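You operate a simulated robot arm through the tools that you are given. There is no shell and no other tool.

Carry out the task below with a simulated robot arm. There is one attempt and no reset: what you move stays moved.

JOB
Key off and into its pocket, mains off, and cap the laser.
Fine: green key and mains switch on the laser control box; no alarm; leave the laser's other knobs, levers, switches, buttons, caps, cards, lenses, key, plug, block, purple mirror and rail slider as they are.

The check looks at the end state, three seconds after you hand in, the way a careful person would. Anything else that was tipped, shoved, dropped, spilled or broken makes it a failure. A push-on lid holds only when it is set on centred and level and pressed home; a screw cap is set on level and turned clockwise until tight.

ROBOT AND FRAMES
A 6-joint arm with a three-finger gripper, fixed in place. Base frame: the origin is on the floor under the middle of its stand, x ahead of it, y to its left, z up. Readings come in mm, degrees, newtons and seconds.
It reaches about 1213 mm from its shoulder. Its first joint turns from -166.0 to 166.0 degrees. Payload 4.89 kg.
The TCP is the grasp point between the finger pads, 30 mm short of the fingertips. In the tool frame z runs along the fingers and y along their closing line. The gripper opens to 164 mm; its body begins 125 mm behind the TCP.
Orientation is that of the tool frame in the base frame, as a unit quaternion [w, x, y, z]. With the fingers straight down and closing along the base's y, the tool's x points along the base's -x, its y along +y and its z along -z.

CONTROLS
- The arm moves only by the tool arm_command. Its arguments are lists of equal length, an entry for each row: "slide": the shift along the tool's x, y, z in mm, a list of three; "rot": the turn, a rotation vector about the tool's x, y, z in degrees, a list of three; "hand": the finger opening in mm, from 0 to 164. In form: {"slide": [[dx, dy, dz], ...], "rot": [[rx, ry, rz], ...], "hand": [hand, ...]}. A call has 1 to 20 rows; each row is the pose to reach, as a shift and turn from the pose commanded when the call began, along the tool's axes at that moment. A row lasts 0.2 s, in which the tool goes at most 50 mm and 8.6 degrees; a call with a longer step from one row to the next is refused whole, and so is a gripper value outside its range. Where a pose cannot be reached the arm comes as near as it can. A force on the tool above 90 N (or 10 N above the force at the start of the call, whichever is more), or a blocked arm, ends the call early, and 0.2 s more pass. The fingers move at their own pace (about 108 mm/s each) and stop on an object; they squeeze with about 23 N. The grip force told is the motor's: it shows also when the fingers shut on nothing. Time passes only in rows, and 0.2 s behind the last, so rows that repeat a pose let the fingers close. The reply holds the time, the measured pose of the TCP, the force on the tool along the base axes, the opening and the grip force, in the units named above and with some noise, with the torque about the TCP (base axes, N m) and any sound that the robot's microphone picked up, and new pictures: "views" is both (left out), scene, wrist or none.
- Cameras (640 x 400 px; columns grow to the right, rows downward): "scene" is fixed at [49.8, 498.9, 1466.4]; the picture's right is [-0.91, -0.41, 0.00], its down [-0.14, 0.32, -0.94] and it looks along [0.39, -0.86, -0.35] (base axes); focal length 343 px, centre (320, 200). "wrist" rides on the gripper at [76, -2, -152] in the tool frame; the picture's right is [0.02, 1.00, 0.00], its down [-0.88, 0.02, -0.47] and it looks along [-0.47, 0.01, 0.88] (tool axes); focal length 247 px, centre (320, 200). There is no depth. A picture from a camera that has moved, and an enlarged one, comes with that camera's place and axes in the base frame and with its lens.
- lift_body(by): moves the trunk up (or, below 0, down) by that many mm; the arm rides with it, the base frame stays. It gives what a move gives, with no picture.
- zoom(camera, box): a new picture of the part [left, top, right, bottom] of that camera's present view, enlarged. The clock stands still meanwhile.
- close_job(): hands the job in; it is judged then, once.

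Nothing tells you positions but the pictures and the camera data. Unless the task says otherwise, let go and move clear before handing in.

The tools are called after ">>>" as name(argument=value, ...) on one line, values as JSON. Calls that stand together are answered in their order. arm_command: Moves the arm, as the interface text tells. Its arguments: {"type":"object","properties":{"slide":{"type":"array","items":{"type":"array","items":{"type":"number"}}},"rot":{"type":"array","items":{"type":"array","items":{"type":"number"}}},"hand":{"type":"array","items":{"type":"number"}},"views":{"type":"string","enum":["both","scene","wrist","none"]}},"required":["slide","rot","hand"]} The other tools are called the same way: lift_body (by) moves the trunk up or down; zoom (camera, box) takes an enlarged picture of a part of a camera's view; close_job () hands the job in.

At the start:

```text
clock: 0.0
eef_pos: [659.1, -19.7, 1280.3]
tcp_rot: [0.0, 0.0, 1.0, 0.001]
wrist_force: [-0.4, -0.1, 0.4]
ft_torque: [0.01, -0.02, -0.03]
width: 164.0
grasp_force: 0.0
trunk travel left (down, up): [-100.0, 290.0]
```

scene: 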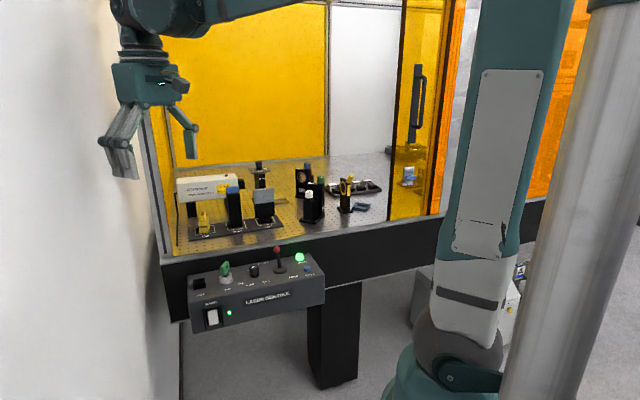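
wrist: 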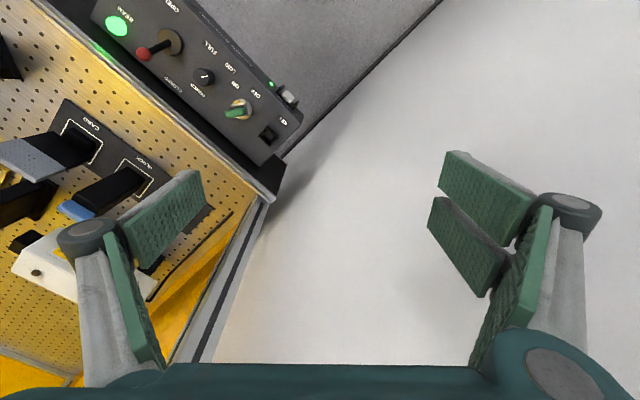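

I see a laser enclosure with an optical table, and a control box on its front with a green key, knob, lever, green light and a mains rocker switch. I'll zoom in to understand the layout before moving.

>>> zoom(camera="scene", box=[170, 240, 340, 340])

>>> zoom(camera="scene", box=[160, 150, 400, 250])

>>> zoom(camera="wrist", box=[90, 0, 310, 150])

>>> zoom(camera="wrist", box=[0, 90, 220, 300])

```text
3.76 times, centred on (255, 290) of scene
camera zoom: at [49.8, 498.9, 1466.4], right [-0.91, -0.41, 0.0], down [-0.14, 0.32, -0.94], along [0.39, -0.86, -0.35], focal length 1290 px, centre (565, -139)
```

zoom: 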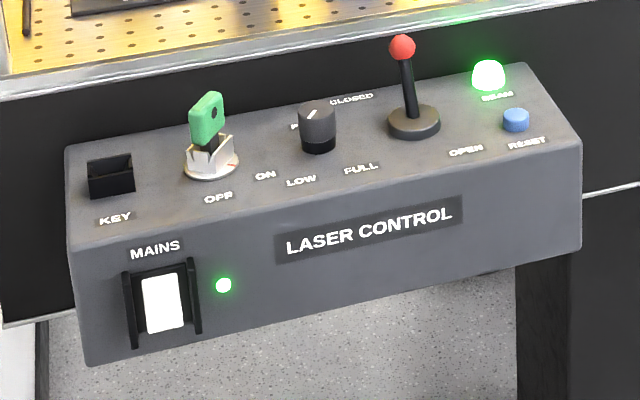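

```text
2.67 times, centred on (280, 200) of scene
camera zoom: at [49.8, 498.9, 1466.4], right [-0.91, -0.41, 0.0], down [-0.14, 0.32, -0.94], along [0.39, -0.86, -0.35], focal length 914 px, centre (427, 200)
```

zoom: 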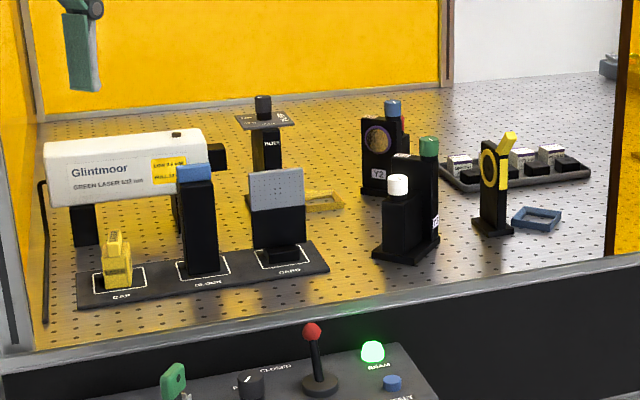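

```text
2.67 times, centred on (200, 75) of wrist
camera zoom: at [583.3, -20.9, 1433.7], right [-0.02, 1.0, 0.0], down [0.88, 0.02, 0.47], along [0.47, 0.01, -0.88], focal length 659 px, centre (640, 533)
```

zoom: 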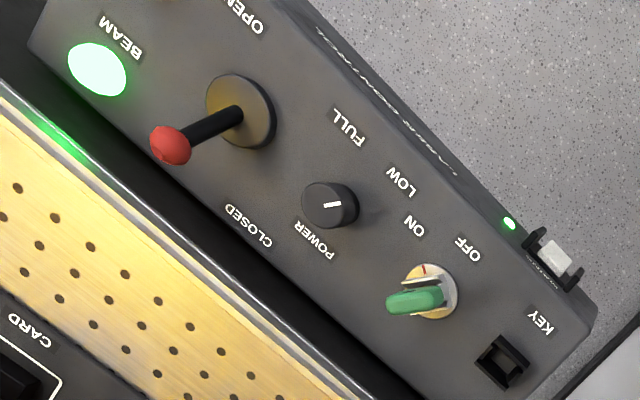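

```text
1.90 times, centred on (110, 195) of wrist
camera zoom: at [583.3, -20.9, 1433.7], right [-0.02, 1.0, 0.0], down [0.88, 0.02, 0.47], along [0.47, 0.01, -0.88], focal length 470 px, centre (720, 210)
```

zoom: 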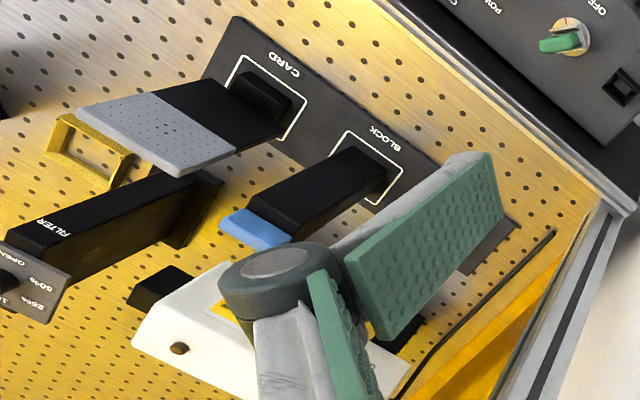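

The box's top holds, left to right, the KEY pocket, the green key, the power knob, the shutter lever and the beam lamp, with the MAINS rocker on its front face. The yellow cap stands on a "CAP" spot on the table near the white laser. I'll look closer at these.

>>> zoom(camera="scene", box=[180, 250, 260, 330])

>>> zoom(camera="scene", box=[165, 165, 265, 245])

>>> zoom(camera="wrist", box=[200, 70, 310, 170])

>>> zoom(camera="scene", box=[265, 160, 395, 230])

```text
5.00 times, centred on (220, 290) of scene
camera zoom: at [49.8, 498.9, 1466.4], right [-0.91, -0.41, 0.0], down [-0.14, 0.32, -0.94], along [0.39, -0.86, -0.35], focal length 1714 px, centre (820, -250)
```

zoom: 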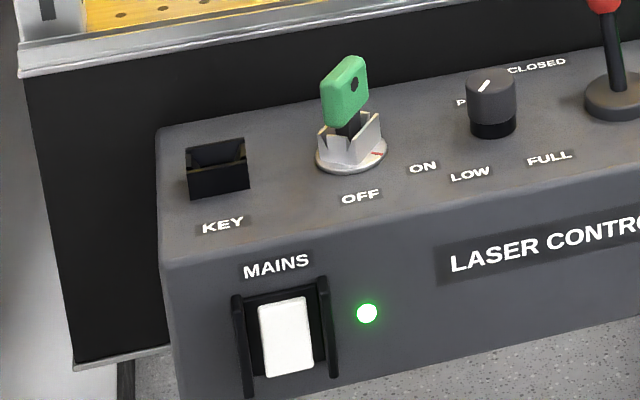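

```text
5.00 times, centred on (215, 205) of scene
camera zoom: at [49.8, 498.9, 1466.4], right [-0.91, -0.41, 0.0], down [-0.14, 0.32, -0.94], along [0.39, -0.86, -0.35], focal length 1714 px, centre (845, 175)
```

zoom: 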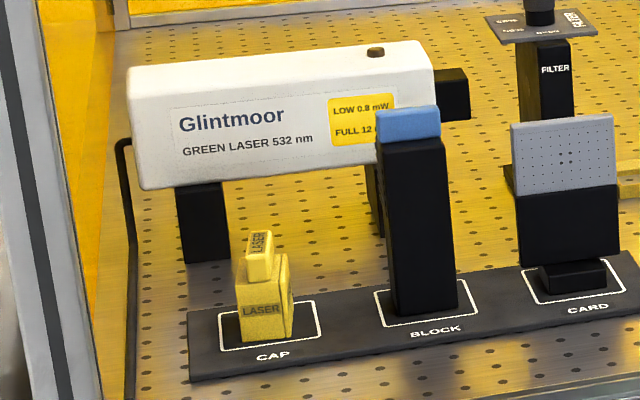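

```text
4.00 times, centred on (255, 120) of wrist
camera zoom: at [583.3, -20.9, 1433.7], right [-0.02, 1.0, 0.0], down [0.88, 0.02, 0.47], along [0.47, 0.01, -0.88], focal length 988 px, centre (580, 520)
```

zoom: 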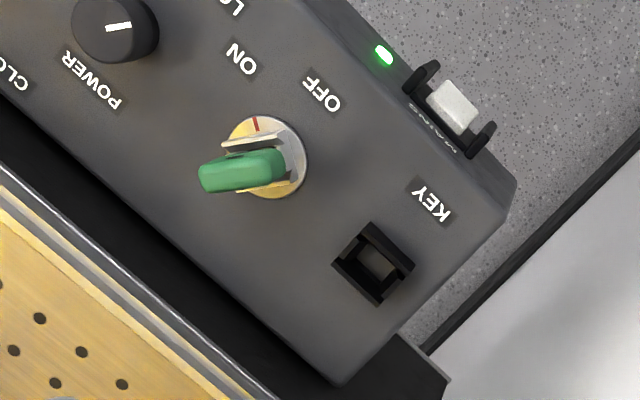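

```text
4.92 times, centred on (330, 195) of scene
camera zoom: at [49.8, 498.9, 1466.4], right [-0.91, -0.41, 0.0], down [-0.14, 0.32, -0.94], along [0.39, -0.86, -0.35], focal length 1688 px, centre (271, 225)
```

zoom: 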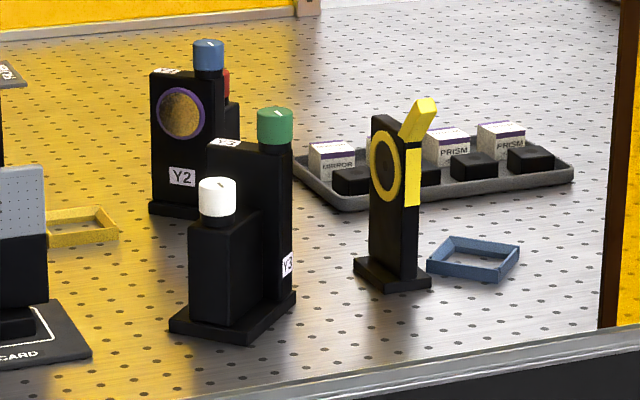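

>>> zoom(camera="scene", box=[90, 50, 220, 190])

>>> zoom(camera="scene", box=[195, 215, 225, 240])

>>> zoom(camera="scene", box=[195, 300, 240, 330])

```text
2.86 times, centred on (155, 120) of scene
camera zoom: at [49.8, 498.9, 1466.4], right [-0.91, -0.41, 0.0], down [-0.14, 0.32, -0.94], along [0.39, -0.86, -0.35], focal length 979 px, centre (791, 429)
```

zoom: 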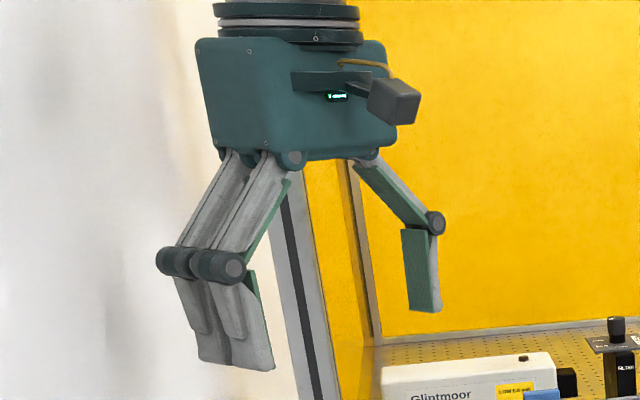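

```text
16.00 times, centred on (210, 228) of scene
camera zoom: at [49.8, 498.9, 1466.4], right [-0.91, -0.41, 0.0], down [-0.14, 0.32, -0.94], along [0.39, -0.86, -0.35], focal length 5484 px, centre (2080, -240)
```

zoom: 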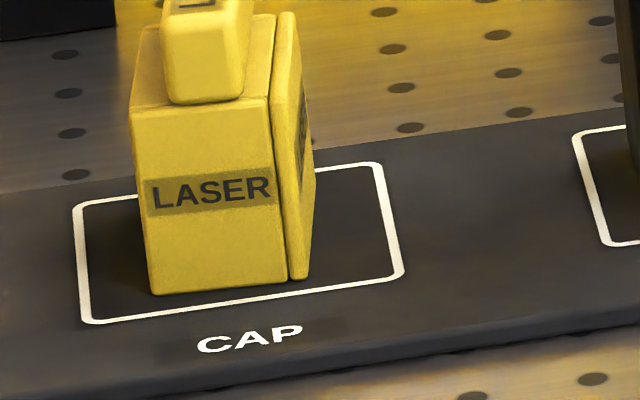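

```text
13.33 times, centred on (218, 315) of scene
camera zoom: at [49.8, 498.9, 1466.4], right [-0.91, -0.41, 0.0], down [-0.14, 0.32, -0.94], along [0.39, -0.86, -0.35], focal length 4570 px, centre (1687, -1333)
```

zoom: 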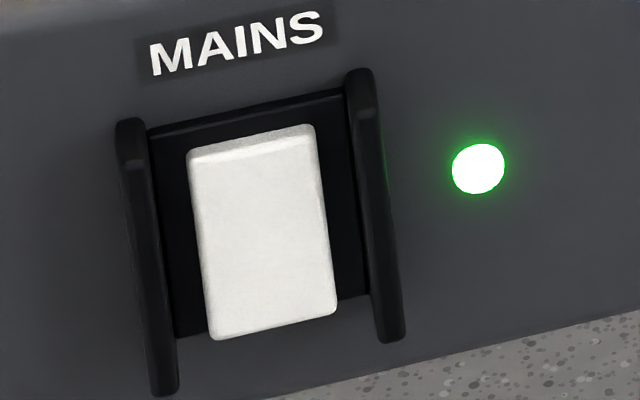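

The lever leans back to CLOSED, and the key's red tick points at ON. I place the key bow at about (663, -183, 924), the pocket at about (714, -128, 891) and the mains switch at about (640, -91, 826). I'll move above the key, with the tool turned across the bow, to look closer.

>>> arm_command(slide=[[0, -16, 20], [-1, -33, 40], [-1, -49, 60], [-2, -65, 80], [-2, -82, 100], [-3, -98, 120], [-3, -114, 140], [-3, -130, 160], [-4, -147, 180], [-4, -163, 200]], rot=[[0, 0, -8], [0, 0, -16], [0, 0, -24], [0, 0, -32], [0, 0, -40], [0, 0, -48], [0, 0, -56], [0, 0, -64], [0, 0, -72], [0, 0, -80]], hand=[164, 164, 164, 164, 164, 164, 164, 164, 164, 164])

```text
clock: 2.2
eef_pos: [662.5, -181.5, 1081.8]
tcp_rot: [0.001, -0.644, 0.765, 0.0]
wrist_force: [-1.1, 1.6, 0.6]
ft_torque: [-0.11, -0.13, -0.04]
width: 164.1
grasp_force: 0.1
trunk travel left (down, up): [-100.0, 290.0]
camera wrist: at [652.1, -258.1, 1234.1], right [-0.99, 0.15, 0.0], down [0.13, 0.87, 0.47], along [0.07, 0.47, -0.88], focal length 247 px, centre (320, 200)
```

scene: 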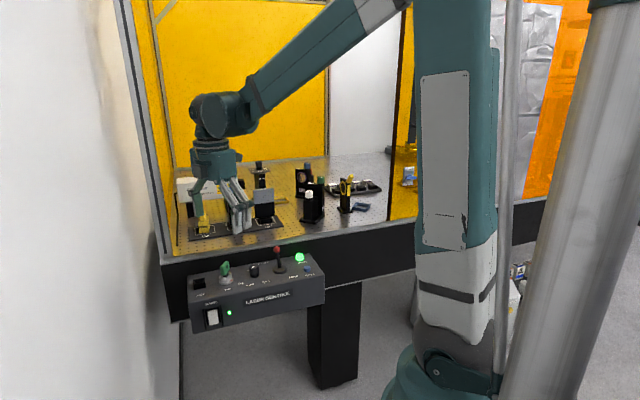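
wrist: 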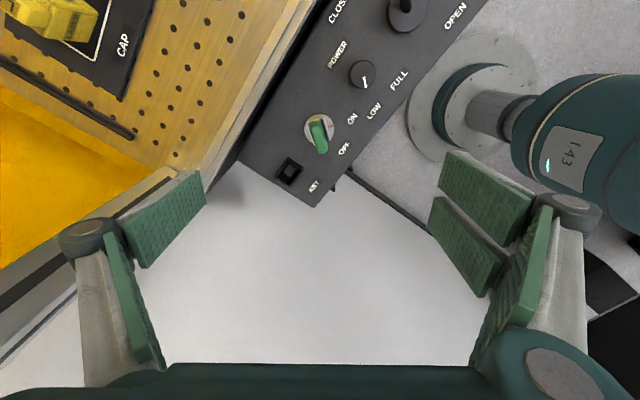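

>>> zoom(camera="wrist", box=[260, 90, 380, 210])

>>> zoom(camera="scene", box=[205, 250, 245, 290])

>>> zoom(camera="wrist", box=[0, 0, 160, 100])

```text
3.33 times, centred on (320, 150) of wrist
camera zoom: at [652.1, -258.1, 1234.1], right [-0.99, 0.15, 0.0], down [0.13, 0.87, 0.47], along [0.07, 0.47, -0.88], focal length 823 px, centre (320, 367)
```

zoom: 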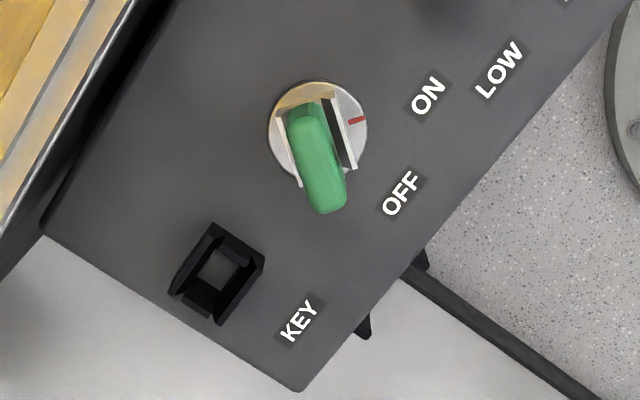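

```text
10.00 times, centred on (225, 270) of scene
camera zoom: at [49.8, 498.9, 1466.4], right [-0.91, -0.41, 0.0], down [-0.14, 0.32, -0.94], along [0.39, -0.86, -0.35], focal length 3428 px, centre (1270, -500)
```

zoom: 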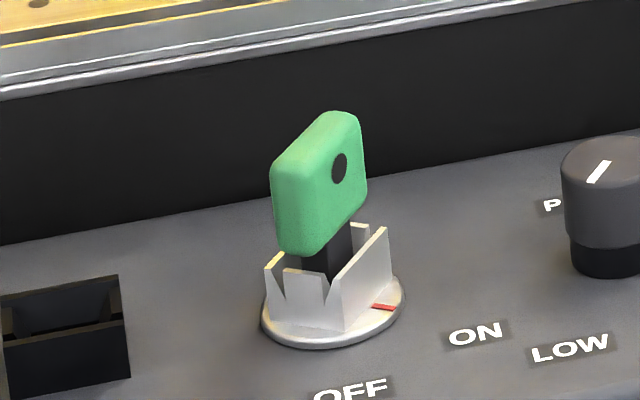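

```text
4.00 times, centred on (80, 50) of wrist
camera zoom: at [652.1, -258.1, 1234.1], right [-0.99, 0.15, 0.0], down [0.13, 0.87, 0.47], along [0.07, 0.47, -0.88], focal length 988 px, centre (1280, 800)
```

zoom: 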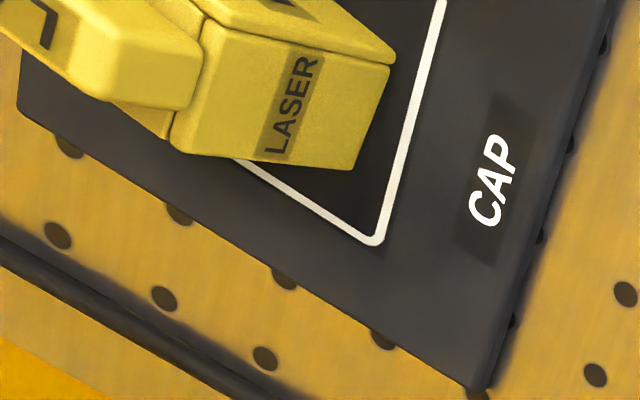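

The key bow is about 13 mm thick, spans z of about 905–945, and sits above the rotor walls. I'll finish aligning the closing line to it and half-close the fingers in the air to see how the fingertips travel.

>>> arm_command(slide=[[0, 0, 0], [0, 0, 0], [0, 0, 0], [0, 0, 0], [0, 0, 0]], rot=[[0, 0, -8], [0, 0, -17], [0, 0, -17], [0, 0, -17], [0, 0, -17]], hand=[120, 80, 60, 50, 50])

```text
refused: row 2 steps farther than a row can; nothing moved
```

>>> arm_command(slide=[[0, 0, 0], [0, 0, 0], [0, 0, 0], [0, 0, 0], [0, 0, 0]], rot=[[0, 0, -8], [0, 0, -16], [0, 0, -17], [0, 0, -17], [0, 0, -17]], hand=[120, 80, 60, 50, 50])

```text
clock: 3.4
eef_pos: [663.6, -182.7, 1081.5]
tcp_rot: [0.0, 0.749, -0.662, 0.0]
wrist_force: [0.5, 0.0, 0.2]
ft_torque: [0.02, 0.04, -0.02]
width: 50.2
grasp_force: 0.1
trunk travel left (down, up): [-100.0, 290.0]
camera wrist: at [674.9, -258.0, 1234.2], right [-0.99, -0.14, 0.0], down [-0.13, 0.87, 0.47], along [-0.07, 0.47, -0.88], focal length 247 px, centre (320, 200)
```

scene: 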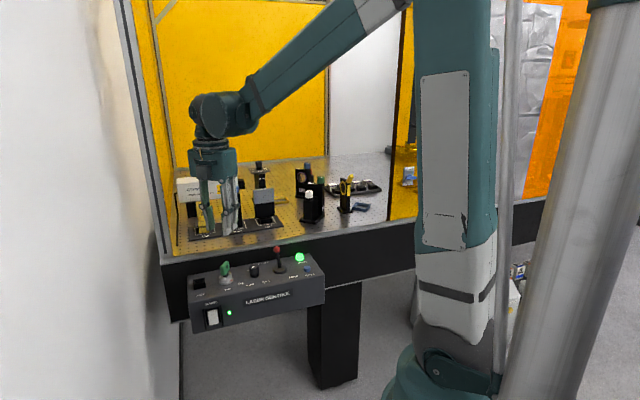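
wrist: 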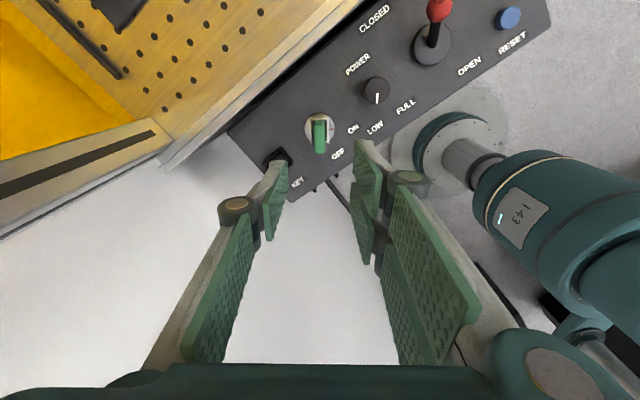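

>>> zoom(camera="wrist", box=[250, 90, 390, 210])

>>> zoom(camera="scene", box=[175, 130, 275, 250])

```text
3.33 times, centred on (320, 150) of wrist
camera zoom: at [674.9, -258.0, 1234.2], right [-0.99, -0.14, 0.0], down [-0.13, 0.87, 0.47], along [-0.07, 0.47, -0.88], focal length 823 px, centre (320, 367)
```

zoom: 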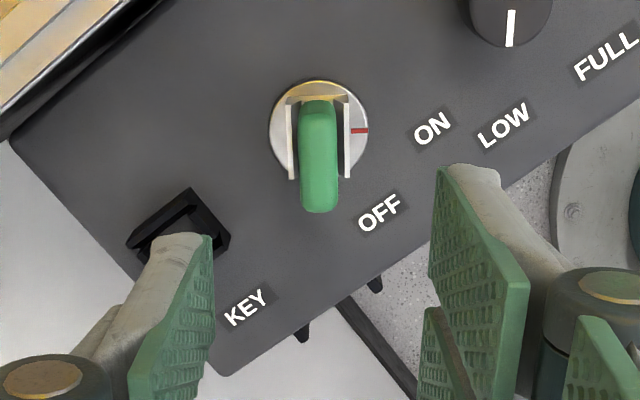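

```text
3.33 times, centred on (225, 190) of scene
camera zoom: at [49.8, 498.9, 1466.4], right [-0.91, -0.41, 0.0], down [-0.14, 0.32, -0.94], along [0.39, -0.86, -0.35], focal length 1143 px, centre (637, 233)
```

zoom: 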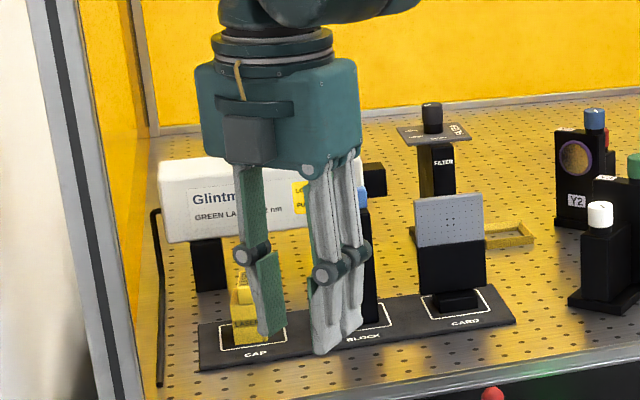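

The bow is centred and parallel to the pads. I'll descend to put the fingertips just above the rotor walls, with the fingers still open.

>>> arm_command(slide=[[1, 0, 25], [1, 0, 50], [1, 0, 75], [1, 0, 95], [1, 0, 110], [1, 0, 118]], rot=[[0, 0, 0], [0, 0, 0], [0, 0, 0], [0, 0, 0], [0, 0, 0], [0, 0, 0]], hand=[50, 50, 50, 50, 50, 50])

>>> zoom(camera="scene", box=[175, 210, 275, 290])

```text
clock: 4.8
eef_pos: [662.7, -183.3, 963.3]
tcp_rot: [0.0, 0.749, -0.663, 0.0]
wrist_force: [-0.2, 0.9, 0.4]
ft_torque: [0.0, -0.03, 0.0]
width: 50.1
grasp_force: 0.1
trunk travel left (down, up): [-100.0, 290.0]
camera wrist: at [674.9, -258.8, 1116.0], right [-0.99, -0.14, 0.0], down [-0.13, 0.87, 0.47], along [-0.07, 0.47, -0.88], focal length 247 px, centre (320, 200)
```

scene: 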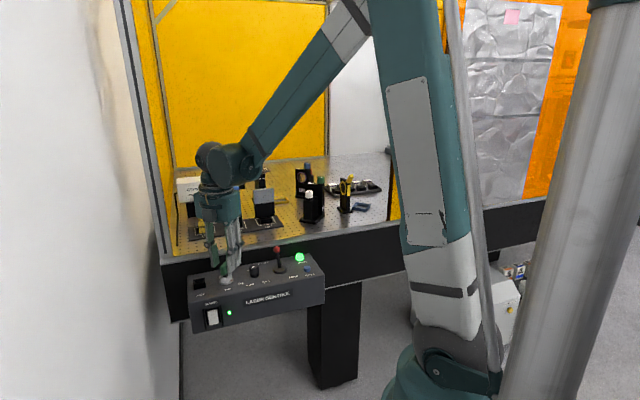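
wrist: 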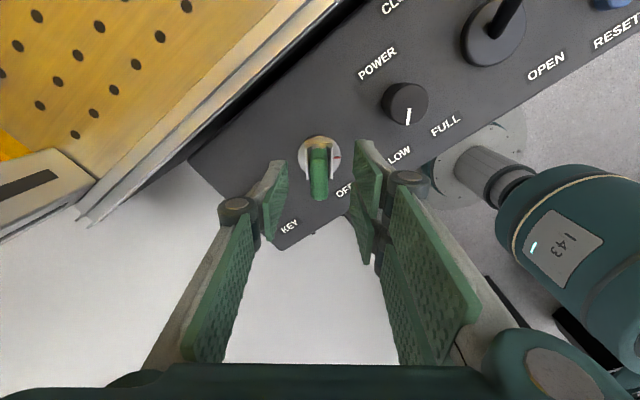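

```text
5.00 times, centred on (225, 250) of scene
camera zoom: at [49.8, 498.9, 1466.4], right [-0.91, -0.41, 0.0], down [-0.14, 0.32, -0.94], along [0.39, -0.86, -0.35], focal length 1714 px, centre (795, -50)
```

zoom: 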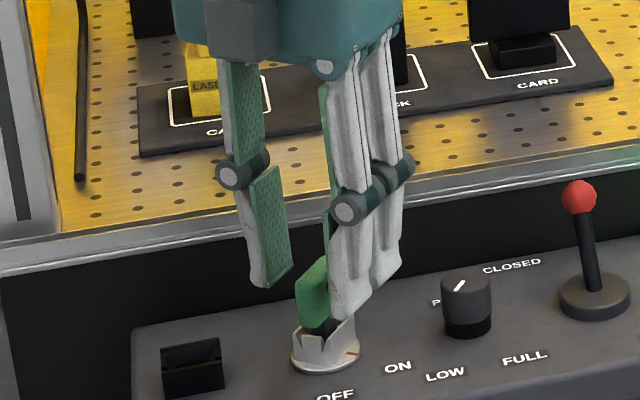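

>>> arm_command(slide=[[0.5, -0.5, 6], [0.5, -0.5, 12], [0.5, -0.5, 12]], rot=[[0, 0, 0], [0, 0, 0], [0, 0, 0]], hand=[50, 50, 40])

>>> zoom(camera="scene", box=[195, 230, 255, 290])

>>> zoom(camera="wrist", box=[250, 110, 390, 220])

```text
clock: 5.6
eef_pos: [664.1, -184.5, 952.2]
tcp_rot: [0.001, 0.749, -0.663, 0.001]
wrist_force: [-0.2, 0.3, -0.6]
ft_torque: [0.02, -0.01, -0.01]
width: 40.0
grasp_force: 0.1
trunk travel left (down, up): [-100.0, 290.0]
camera wrist: at [675.9, -259.5, 1103.8], right [-0.99, -0.14, 0.0], down [-0.13, 0.87, 0.47], along [-0.07, 0.47, -0.88], focal length 247 px, centre (320, 200)
```

scene: 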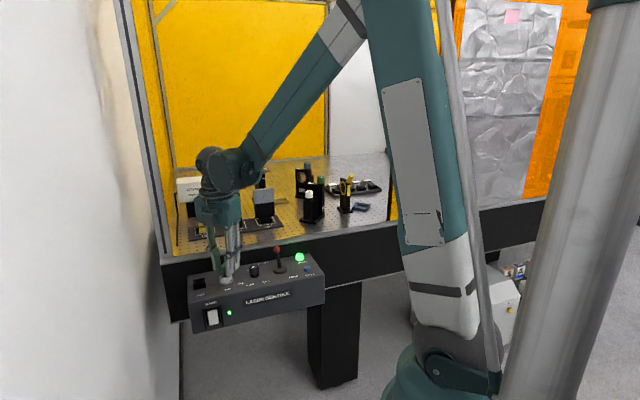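
wrist: 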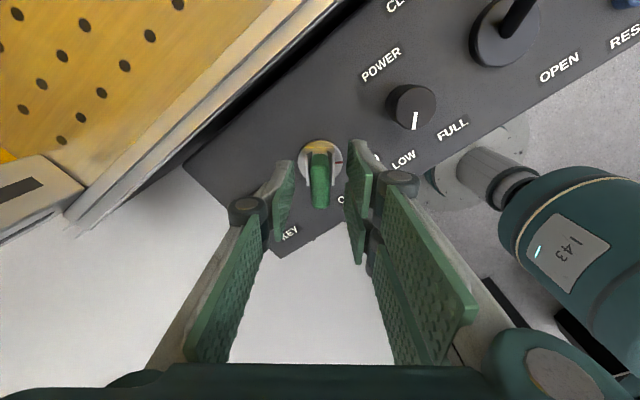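

```text
6.67 times, centred on (225, 260) of scene
camera zoom: at [49.8, 498.9, 1466.4], right [-0.91, -0.41, 0.0], down [-0.14, 0.32, -0.94], along [0.39, -0.86, -0.35], focal length 2285 px, centre (953, -200)
```

zoom: 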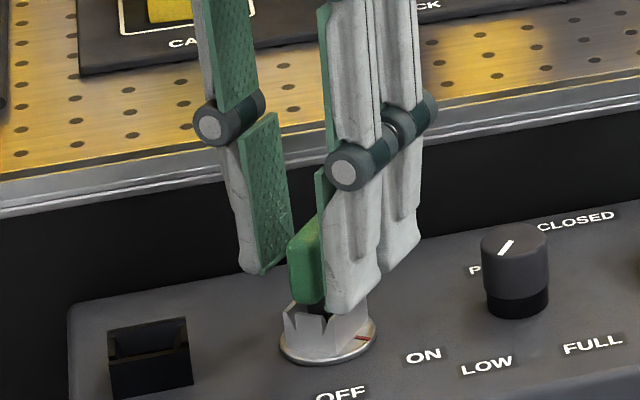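

```text
3.64 times, centred on (320, 165) of wrist
camera zoom: at [675.9, -259.5, 1103.8], right [-0.99, -0.14, 0.0], down [-0.13, 0.87, 0.47], along [-0.07, 0.47, -0.88], focal length 898 px, centre (320, 327)
```

zoom: 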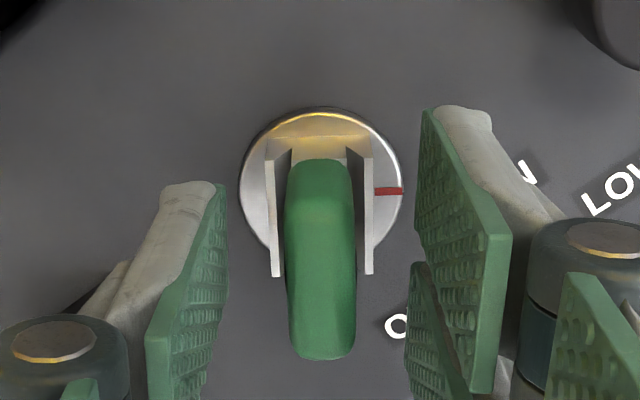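

The fingers straddle the bow cleanly, so I'll close on it now.

>>> arm_command(slide=[[0, 0, 0], [0, 0, 0], [0, 0, 0], [0, 0, 0]], rot=[[0, 0, 0], [0, 0, 0], [0, 0, 0], [0, 0, 0]], hand=[25, 10, 5, 5])

>>> zoom(camera="scene", box=[195, 230, 255, 290])

>>> zoom(camera="wrist", box=[250, 110, 390, 220])

```text
clock: 6.6
eef_pos: [664.5, -184.9, 950.7]
tcp_rot: [0.0, 0.749, -0.662, 0.0]
wrist_force: [0.1, -1.0, 0.6]
ft_torque: [-0.01, 0.0, 0.0]
width: 13.0
grasp_force: 22.6
trunk travel left (down, up): [-100.0, 290.0]
camera wrist: at [675.9, -259.5, 1103.9], right [-0.99, -0.14, 0.0], down [-0.13, 0.87, 0.47], along [-0.07, 0.47, -0.88], focal length 247 px, centre (320, 200)
```

scene: 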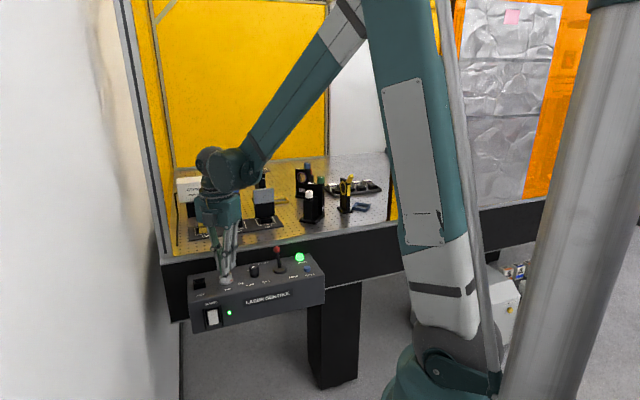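
wrist: 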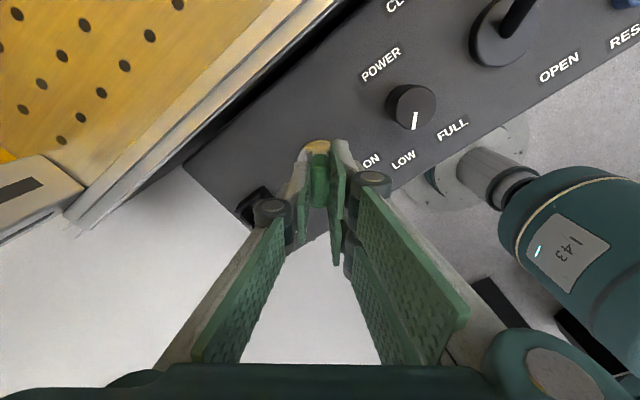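

```text
6.67 times, centred on (225, 260) of scene
camera zoom: at [49.8, 498.9, 1466.4], right [-0.91, -0.41, 0.0], down [-0.14, 0.32, -0.94], along [0.39, -0.86, -0.35], focal length 2285 px, centre (953, -200)
```

zoom: 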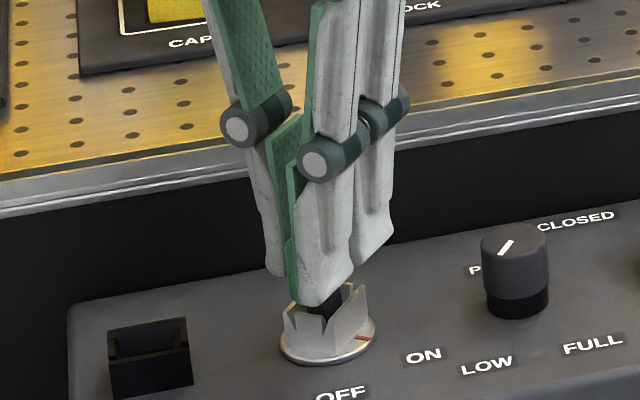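

```text
3.64 times, centred on (320, 165) of wrist
camera zoom: at [675.9, -259.5, 1103.9], right [-0.99, -0.14, 0.0], down [-0.13, 0.87, 0.47], along [-0.07, 0.47, -0.88], focal length 898 px, centre (320, 327)
```

zoom: 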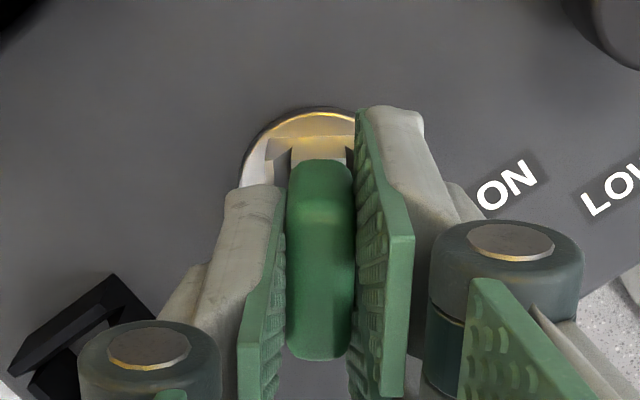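

Key gripped at 13 mm. I'll turn it clockwise (seen from above) toward OFF in small steps, watching the torque.

>>> arm_command(slide=[[0, 0, 0], [0, 0, 0], [0, 0, 0], [0, 0, 0]], rot=[[0, 0, 5], [0, 0, 10], [0, 0, 15], [0, 0, 20]], hand=[5, 5, 5, 5], views="none")

```text
clock: 7.6
eef_pos: [663.5, -183.9, 951.4]
tcp_rot: [0.0, -0.622, 0.783, 0.0]
wrist_force: [-0.7, -0.7, -0.8]
ft_torque: [0.01, 0.03, -0.01]
width: 13.1
grasp_force: 23.5
trunk travel left (down, up): [-100.0, 290.0]
```

>>> zoom(camera="scene", box=[195, 230, 255, 290])

>>> zoom(camera="wrist", box=[250, 110, 390, 220])

```text
6.67 times, centred on (225, 260) of scene
camera zoom: at [49.8, 498.9, 1466.4], right [-0.91, -0.41, 0.0], down [-0.14, 0.32, -0.94], along [0.39, -0.86, -0.35], focal length 2285 px, centre (953, -200)
```

zoom: 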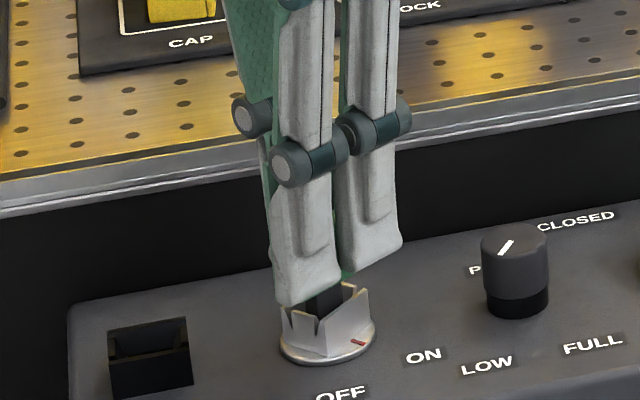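

```text
3.64 times, centred on (320, 165) of wrist
camera zoom: at [648.8, -258.4, 1104.0], right [-0.98, 0.2, 0.0], down [0.18, 0.86, 0.47], along [0.1, 0.46, -0.88], focal length 898 px, centre (320, 327)
```

zoom: 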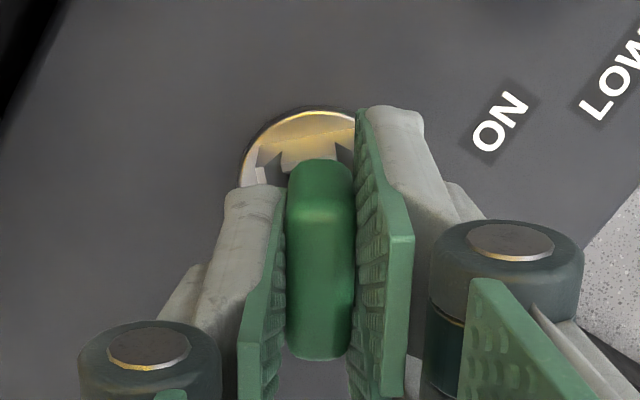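

The key has turned 20° but the rotor's tick has moved less, so there is play between them. I'll continue turning and keep watching the tick.

>>> arm_command(slide=[[0, 0, 0], [0, 0, 0], [0, 0, 0], [0, 0, 0]], rot=[[0, 0, 5], [0, 0, 10], [0, 0, 15], [0, 0, 20]], hand=[5, 5, 5, 5], views="none")

>>> zoom(camera="scene", box=[205, 250, 245, 290])

>>> zoom(camera="wrist", box=[250, 110, 390, 220])

```text
clock: 8.6
eef_pos: [664.0, -182.5, 950.8]
tcp_rot: [0.0, -0.476, 0.879, 0.0]
wrist_force: [-0.2, 1.0, 2.8]
ft_torque: [0.06, 0.02, 0.02]
width: 13.0
grasp_force: 22.8
trunk travel left (down, up): [-100.0, 290.0]
```

```text
10.00 times, centred on (225, 270) of scene
camera zoom: at [49.8, 498.9, 1466.4], right [-0.91, -0.41, 0.0], down [-0.14, 0.32, -0.94], along [0.39, -0.86, -0.35], focal length 3428 px, centre (1270, -500)
```

zoom: 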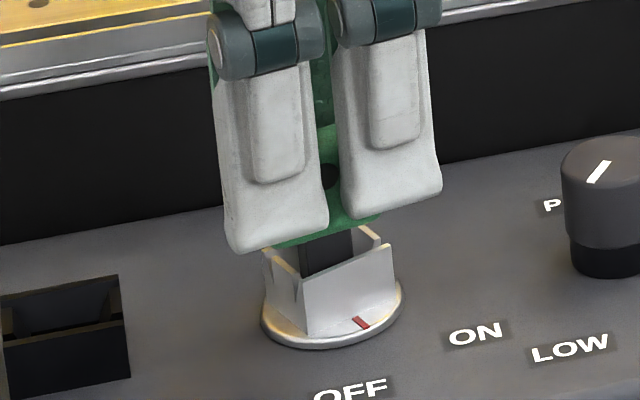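

```text
3.64 times, centred on (320, 165) of wrist
camera zoom: at [624.1, -248.5, 1103.7], right [-0.85, 0.53, 0.0], down [0.46, 0.75, 0.47], along [0.25, 0.4, -0.88], focal length 898 px, centre (320, 327)
```

zoom: 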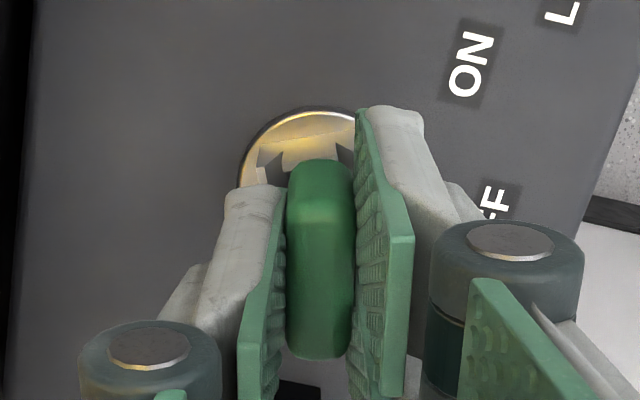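

The rotor now follows, with its tick about halfway to OFF. Continuing.

>>> arm_command(slide=[[0, 0, 0], [0, 0, 0], [0, 0, 0], [0, 0, 0]], rot=[[0, 0, 4], [0, 0, 8], [0, 0, 12], [0, 0, 16]], hand=[5, 5, 5, 5], views="none")

>>> zoom(camera="scene", box=[205, 250, 245, 290])

>>> zoom(camera="wrist", box=[250, 110, 390, 220])

```text
clock: 9.6
eef_pos: [664.8, -184.4, 951.3]
tcp_rot: [0.0, -0.349, 0.937, 0.0]
wrist_force: [0.7, -0.3, 4.5]
ft_torque: [-0.02, -0.04, 0.02]
width: 13.0
grasp_force: 22.9
trunk travel left (down, up): [-100.0, 290.0]
```

```text
10.00 times, centred on (225, 270) of scene
camera zoom: at [49.8, 498.9, 1466.4], right [-0.91, -0.41, 0.0], down [-0.14, 0.32, -0.94], along [0.39, -0.86, -0.35], focal length 3428 px, centre (1270, -500)
```

zoom: 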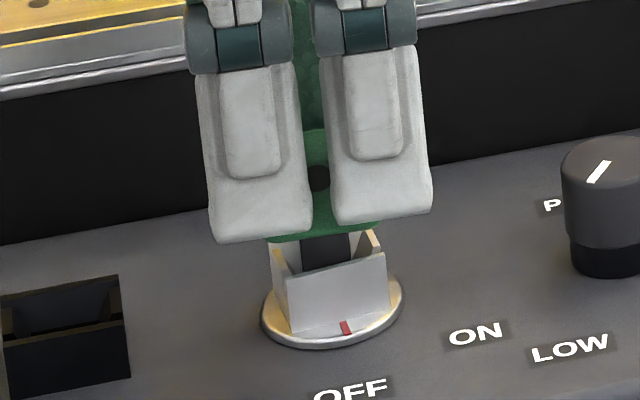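

```text
3.64 times, centred on (320, 165) of wrist
camera zoom: at [607.7, -234.8, 1103.7], right [-0.67, 0.74, 0.0], down [0.65, 0.59, 0.47], along [0.35, 0.32, -0.88], focal length 898 px, centre (320, 327)
```

zoom: 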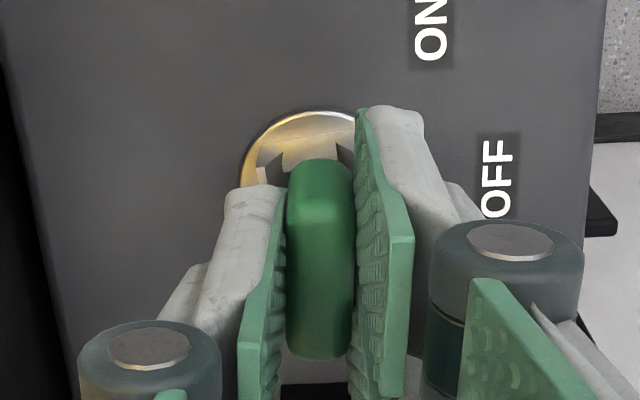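

>>> arm_command(slide=[[0, 0, 0], [0, 0, 0], [0, 0, 0]], rot=[[0, 0, 3], [0, 0, 6], [0, 0, 9]], hand=[5, 5, 5], views="none")

>>> zoom(camera="scene", box=[205, 250, 245, 290])

>>> zoom(camera="wrist", box=[250, 110, 390, 220])

```text
clock: 10.4
eef_pos: [663.6, -184.0, 952.1]
tcp_rot: [0.0, -0.275, 0.961, -0.001]
wrist_force: [-0.9, 0.4, 2.2]
ft_torque: [-0.01, 0.04, 0.03]
width: 13.2
grasp_force: 22.9
trunk travel left (down, up): [-100.0, 290.0]
```

```text
10.00 times, centred on (225, 270) of scene
camera zoom: at [49.8, 498.9, 1466.4], right [-0.91, -0.41, 0.0], down [-0.14, 0.32, -0.94], along [0.39, -0.86, -0.35], focal length 3428 px, centre (1270, -500)
```

zoom: 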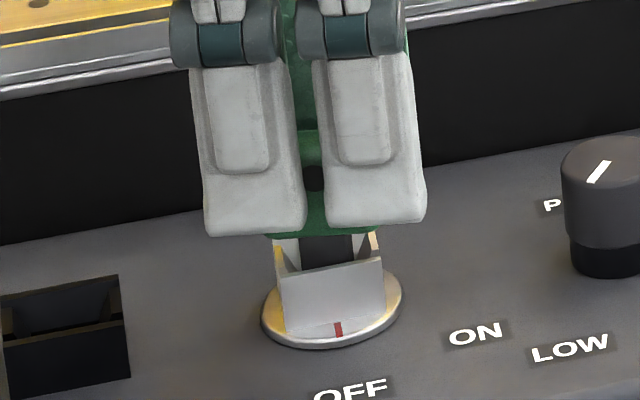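

```text
3.64 times, centred on (320, 165) of wrist
camera zoom: at [600.2, -225.5, 1103.7], right [-0.55, 0.84, 0.0], down [0.74, 0.48, 0.47], along [0.4, 0.26, -0.88], focal length 898 px, centre (320, 327)
```

zoom: 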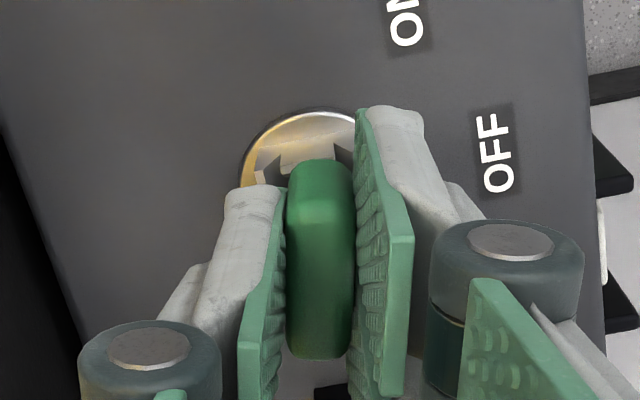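

>>> zoom(camera="scene", box=[180, 240, 340, 340])

```text
4.00 times, centred on (260, 290) of scene
camera zoom: at [49.8, 498.9, 1466.4], right [-0.91, -0.41, 0.0], down [-0.14, 0.32, -0.94], along [0.39, -0.86, -0.35], focal length 1371 px, centre (560, -160)
```

zoom: 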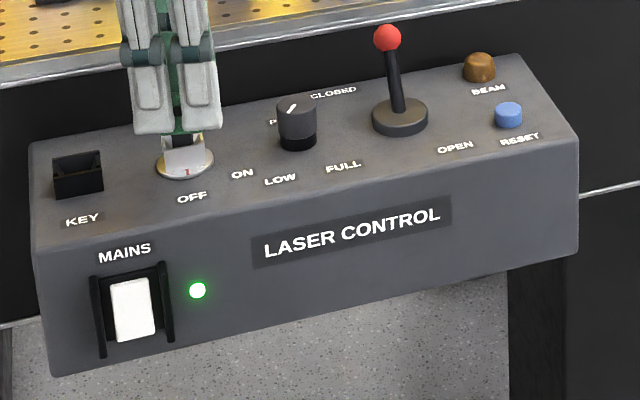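

The BEAM lamp has gone dark, so the key is electrically off. I'll nudge a bit further to make sure the rotor rests on its OFF stop.

>>> arm_command(slide=[[0, 0, 0], [0, 0, 0], [0, 0, 0]], rot=[[0, 0, 2], [0, 0, 4], [0, 0, 4]], hand=[5, 5, 5], views="none")

>>> zoom(camera="scene", box=[205, 250, 245, 290])

```text
clock: 11.2
eef_pos: [664.0, -183.6, 950.4]
tcp_rot: [0.0, -0.242, 0.97, 0.0]
wrist_force: [-2.5, 1.2, 1.4]
ft_torque: [-0.01, 0.09, 0.21]
width: 13.1
grasp_force: 23.0
trunk travel left (down, up): [-100.0, 290.0]
```

```text
10.00 times, centred on (225, 270) of scene
camera zoom: at [49.8, 498.9, 1466.4], right [-0.91, -0.41, 0.0], down [-0.14, 0.32, -0.94], along [0.39, -0.86, -0.35], focal length 3428 px, centre (1270, -500)
```

zoom: 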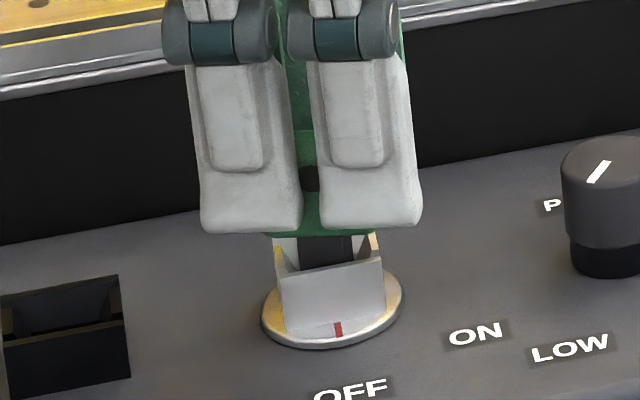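

It is on the OFF stop: torque rose and the tick stayed put. I'll turn back within the play so the key is square with the slot, then draw it straight up.

>>> arm_command(slide=[[0, 0, 0], [0, 0, 0], [0, 0, 0], [0, 0, 0]], rot=[[0, 0, -6], [0, 0, -12], [0, 0, -16.5], [0, 0, -16.5]], hand=[5, 5, 5, 5], views="none")

>>> zoom(camera="scene", box=[205, 250, 245, 290])

```text
clock: 12.2
eef_pos: [663.5, -185.3, 951.3]
tcp_rot: [0.001, -0.379, 0.925, 0.0]
wrist_force: [-0.1, 0.4, 0.1]
ft_torque: [0.03, 0.0, 0.05]
width: 12.9
grasp_force: 22.6
trunk travel left (down, up): [-100.0, 290.0]
```

```text
10.00 times, centred on (225, 270) of scene
camera zoom: at [49.8, 498.9, 1466.4], right [-0.91, -0.41, 0.0], down [-0.14, 0.32, -0.94], along [0.39, -0.86, -0.35], focal length 3428 px, centre (1270, -500)
```

zoom: 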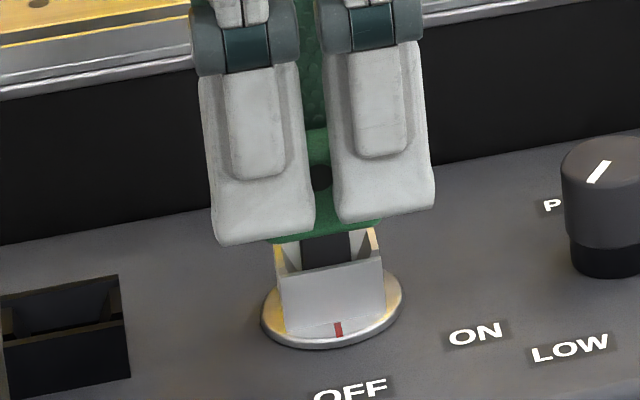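

>>> arm_command(slide=[[0, 0, -6], [0, 0, -12], [0, 0, -20], [0, 0, -30], [0, 0, -45], [0, 0, -60]], rot=[[0, 0, 0], [0, 0, 0], [0, 0, 0], [0, 0, 0], [0, 0, 0], [0, 0, 0]], hand=[5, 5, 5, 5, 5, 5])

>>> zoom(camera="scene", box=[180, 225, 270, 325])

>>> zoom(camera="wrist", box=[230, 70, 410, 210])

```text
clock: 13.6
eef_pos: [664.2, -182.6, 1012.2]
tcp_rot: [0.001, -0.379, 0.925, 0.0]
wrist_force: [0.9, -1.1, 0.1]
ft_torque: [0.04, 0.08, -0.02]
width: 12.9
grasp_force: 22.7
trunk travel left (down, up): [-100.0, 290.0]
camera wrist: at [611.6, -238.3, 1164.1], right [-0.72, 0.7, 0.0], down [0.61, 0.63, 0.47], along [0.33, 0.34, -0.88], focal length 247 px, centre (320, 200)
```

scene: 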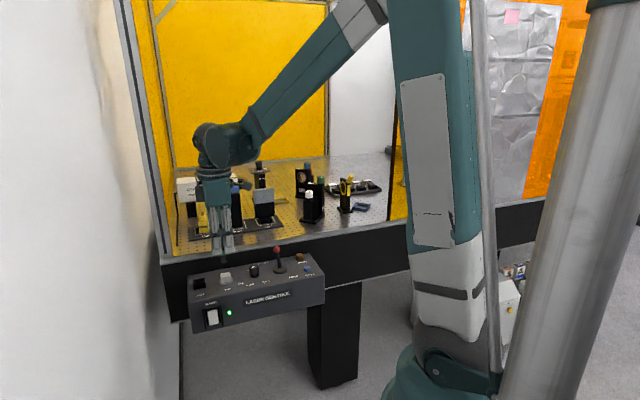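
wrist: 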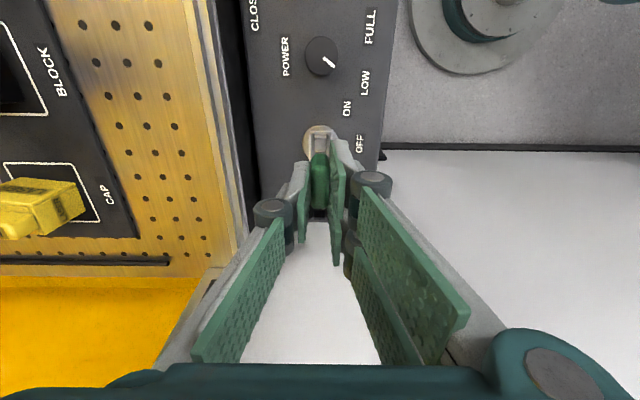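

```text
4.00 times, centred on (225, 275) of scene
camera zoom: at [49.8, 498.9, 1466.4], right [-0.91, -0.41, 0.0], down [-0.14, 0.32, -0.94], along [0.39, -0.86, -0.35], focal length 1371 px, centre (700, -100)
```

zoom: 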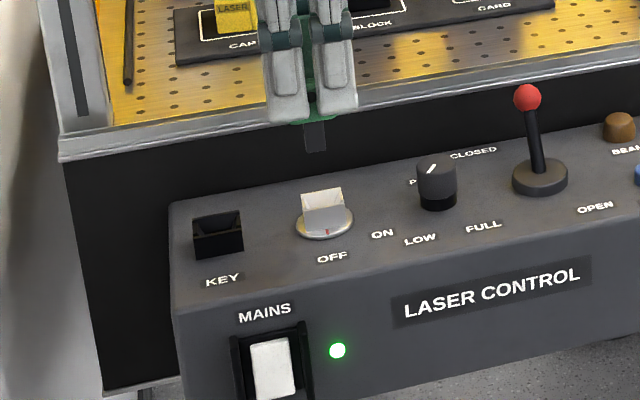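

```text
2.86 times, centred on (320, 140) of wrist
camera zoom: at [611.6, -238.3, 1164.1], right [-0.72, 0.7, 0.0], down [0.61, 0.63, 0.47], along [0.33, 0.34, -0.88], focal length 706 px, centre (320, 371)
```

zoom: 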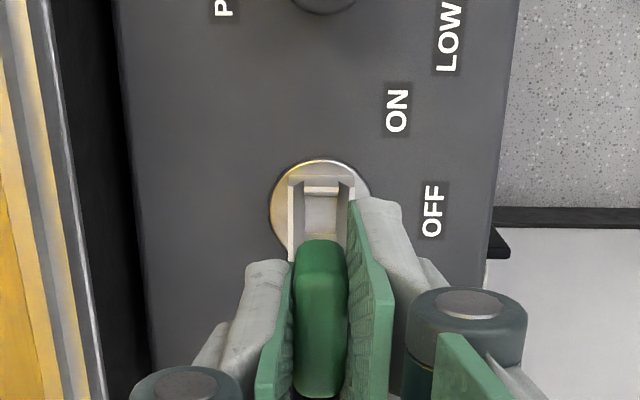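

Key is out with the rotor at OFF and the beam lamp dark. Keeping the same orientation, I'll shift about 76 mm toward the KEY pocket and check alignment from above it.

>>> arm_command(slide=[[-20, 0, -5], [-40, 0, -10], [-60, 0, -10], [-76.5, 0, -10], [-76.5, 0, -10]], rot=[[0, 0, 0], [0, 0, 0], [0, 0, 0], [0, 0, 0], [0, 0, 0]], hand=[5, 5, 5, 5, 5])

>>> zoom(camera="scene", box=[180, 225, 240, 300])

>>> zoom(camera="wrist", box=[250, 80, 390, 200])

```text
clock: 14.8
eef_pos: [718.3, -130.0, 1021.4]
tcp_rot: [0.0, -0.379, 0.926, 0.0]
wrist_force: [0.8, 0.6, 0.2]
ft_torque: [0.0, 0.01, 0.02]
width: 13.0
grasp_force: 22.8
trunk travel left (down, up): [-100.0, 290.0]
camera wrist: at [665.7, -184.3, 1173.9], right [-0.72, 0.7, 0.0], down [0.61, 0.63, 0.47], along [0.33, 0.34, -0.88], focal length 247 px, centre (320, 200)
```

scene: 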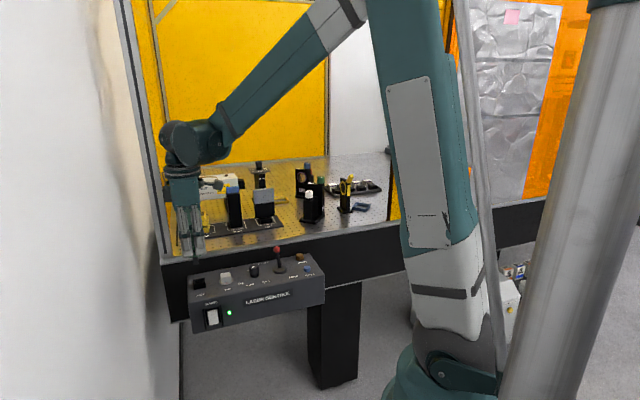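
wrist: 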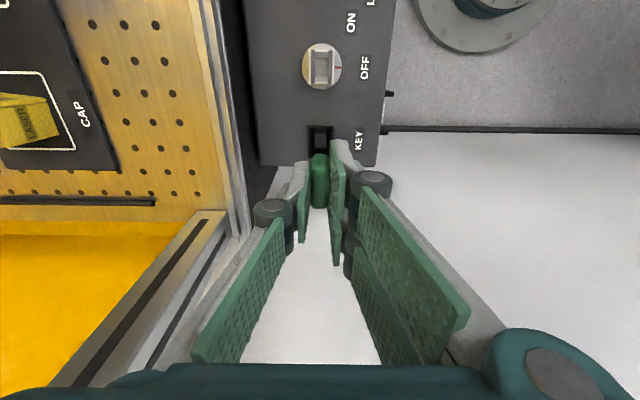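

```text
5.33 times, centred on (210, 262) of scene
camera zoom: at [49.8, 498.9, 1466.4], right [-0.91, -0.41, 0.0], down [-0.14, 0.32, -0.94], along [0.39, -0.86, -0.35], focal length 1828 px, centre (907, -133)
```

zoom: 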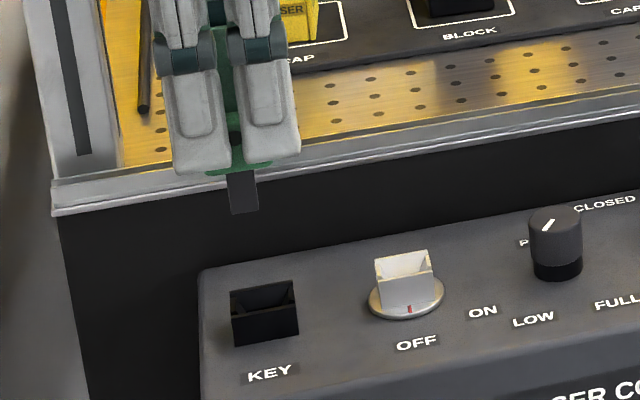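

```text
3.33 times, centred on (320, 140) of wrist
camera zoom: at [665.7, -184.3, 1173.9], right [-0.72, 0.7, 0.0], down [0.61, 0.63, 0.47], along [0.33, 0.34, -0.88], focal length 823 px, centre (320, 400)
```

zoom: 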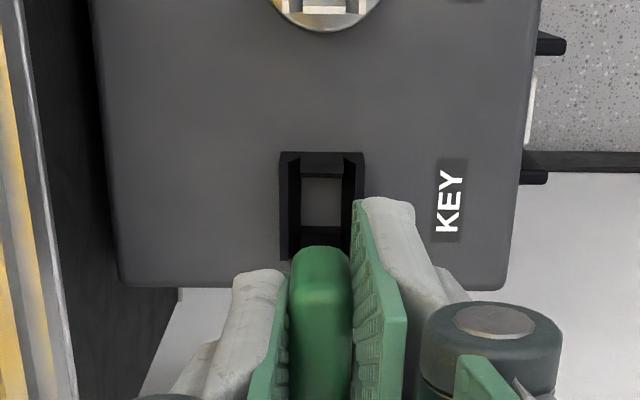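

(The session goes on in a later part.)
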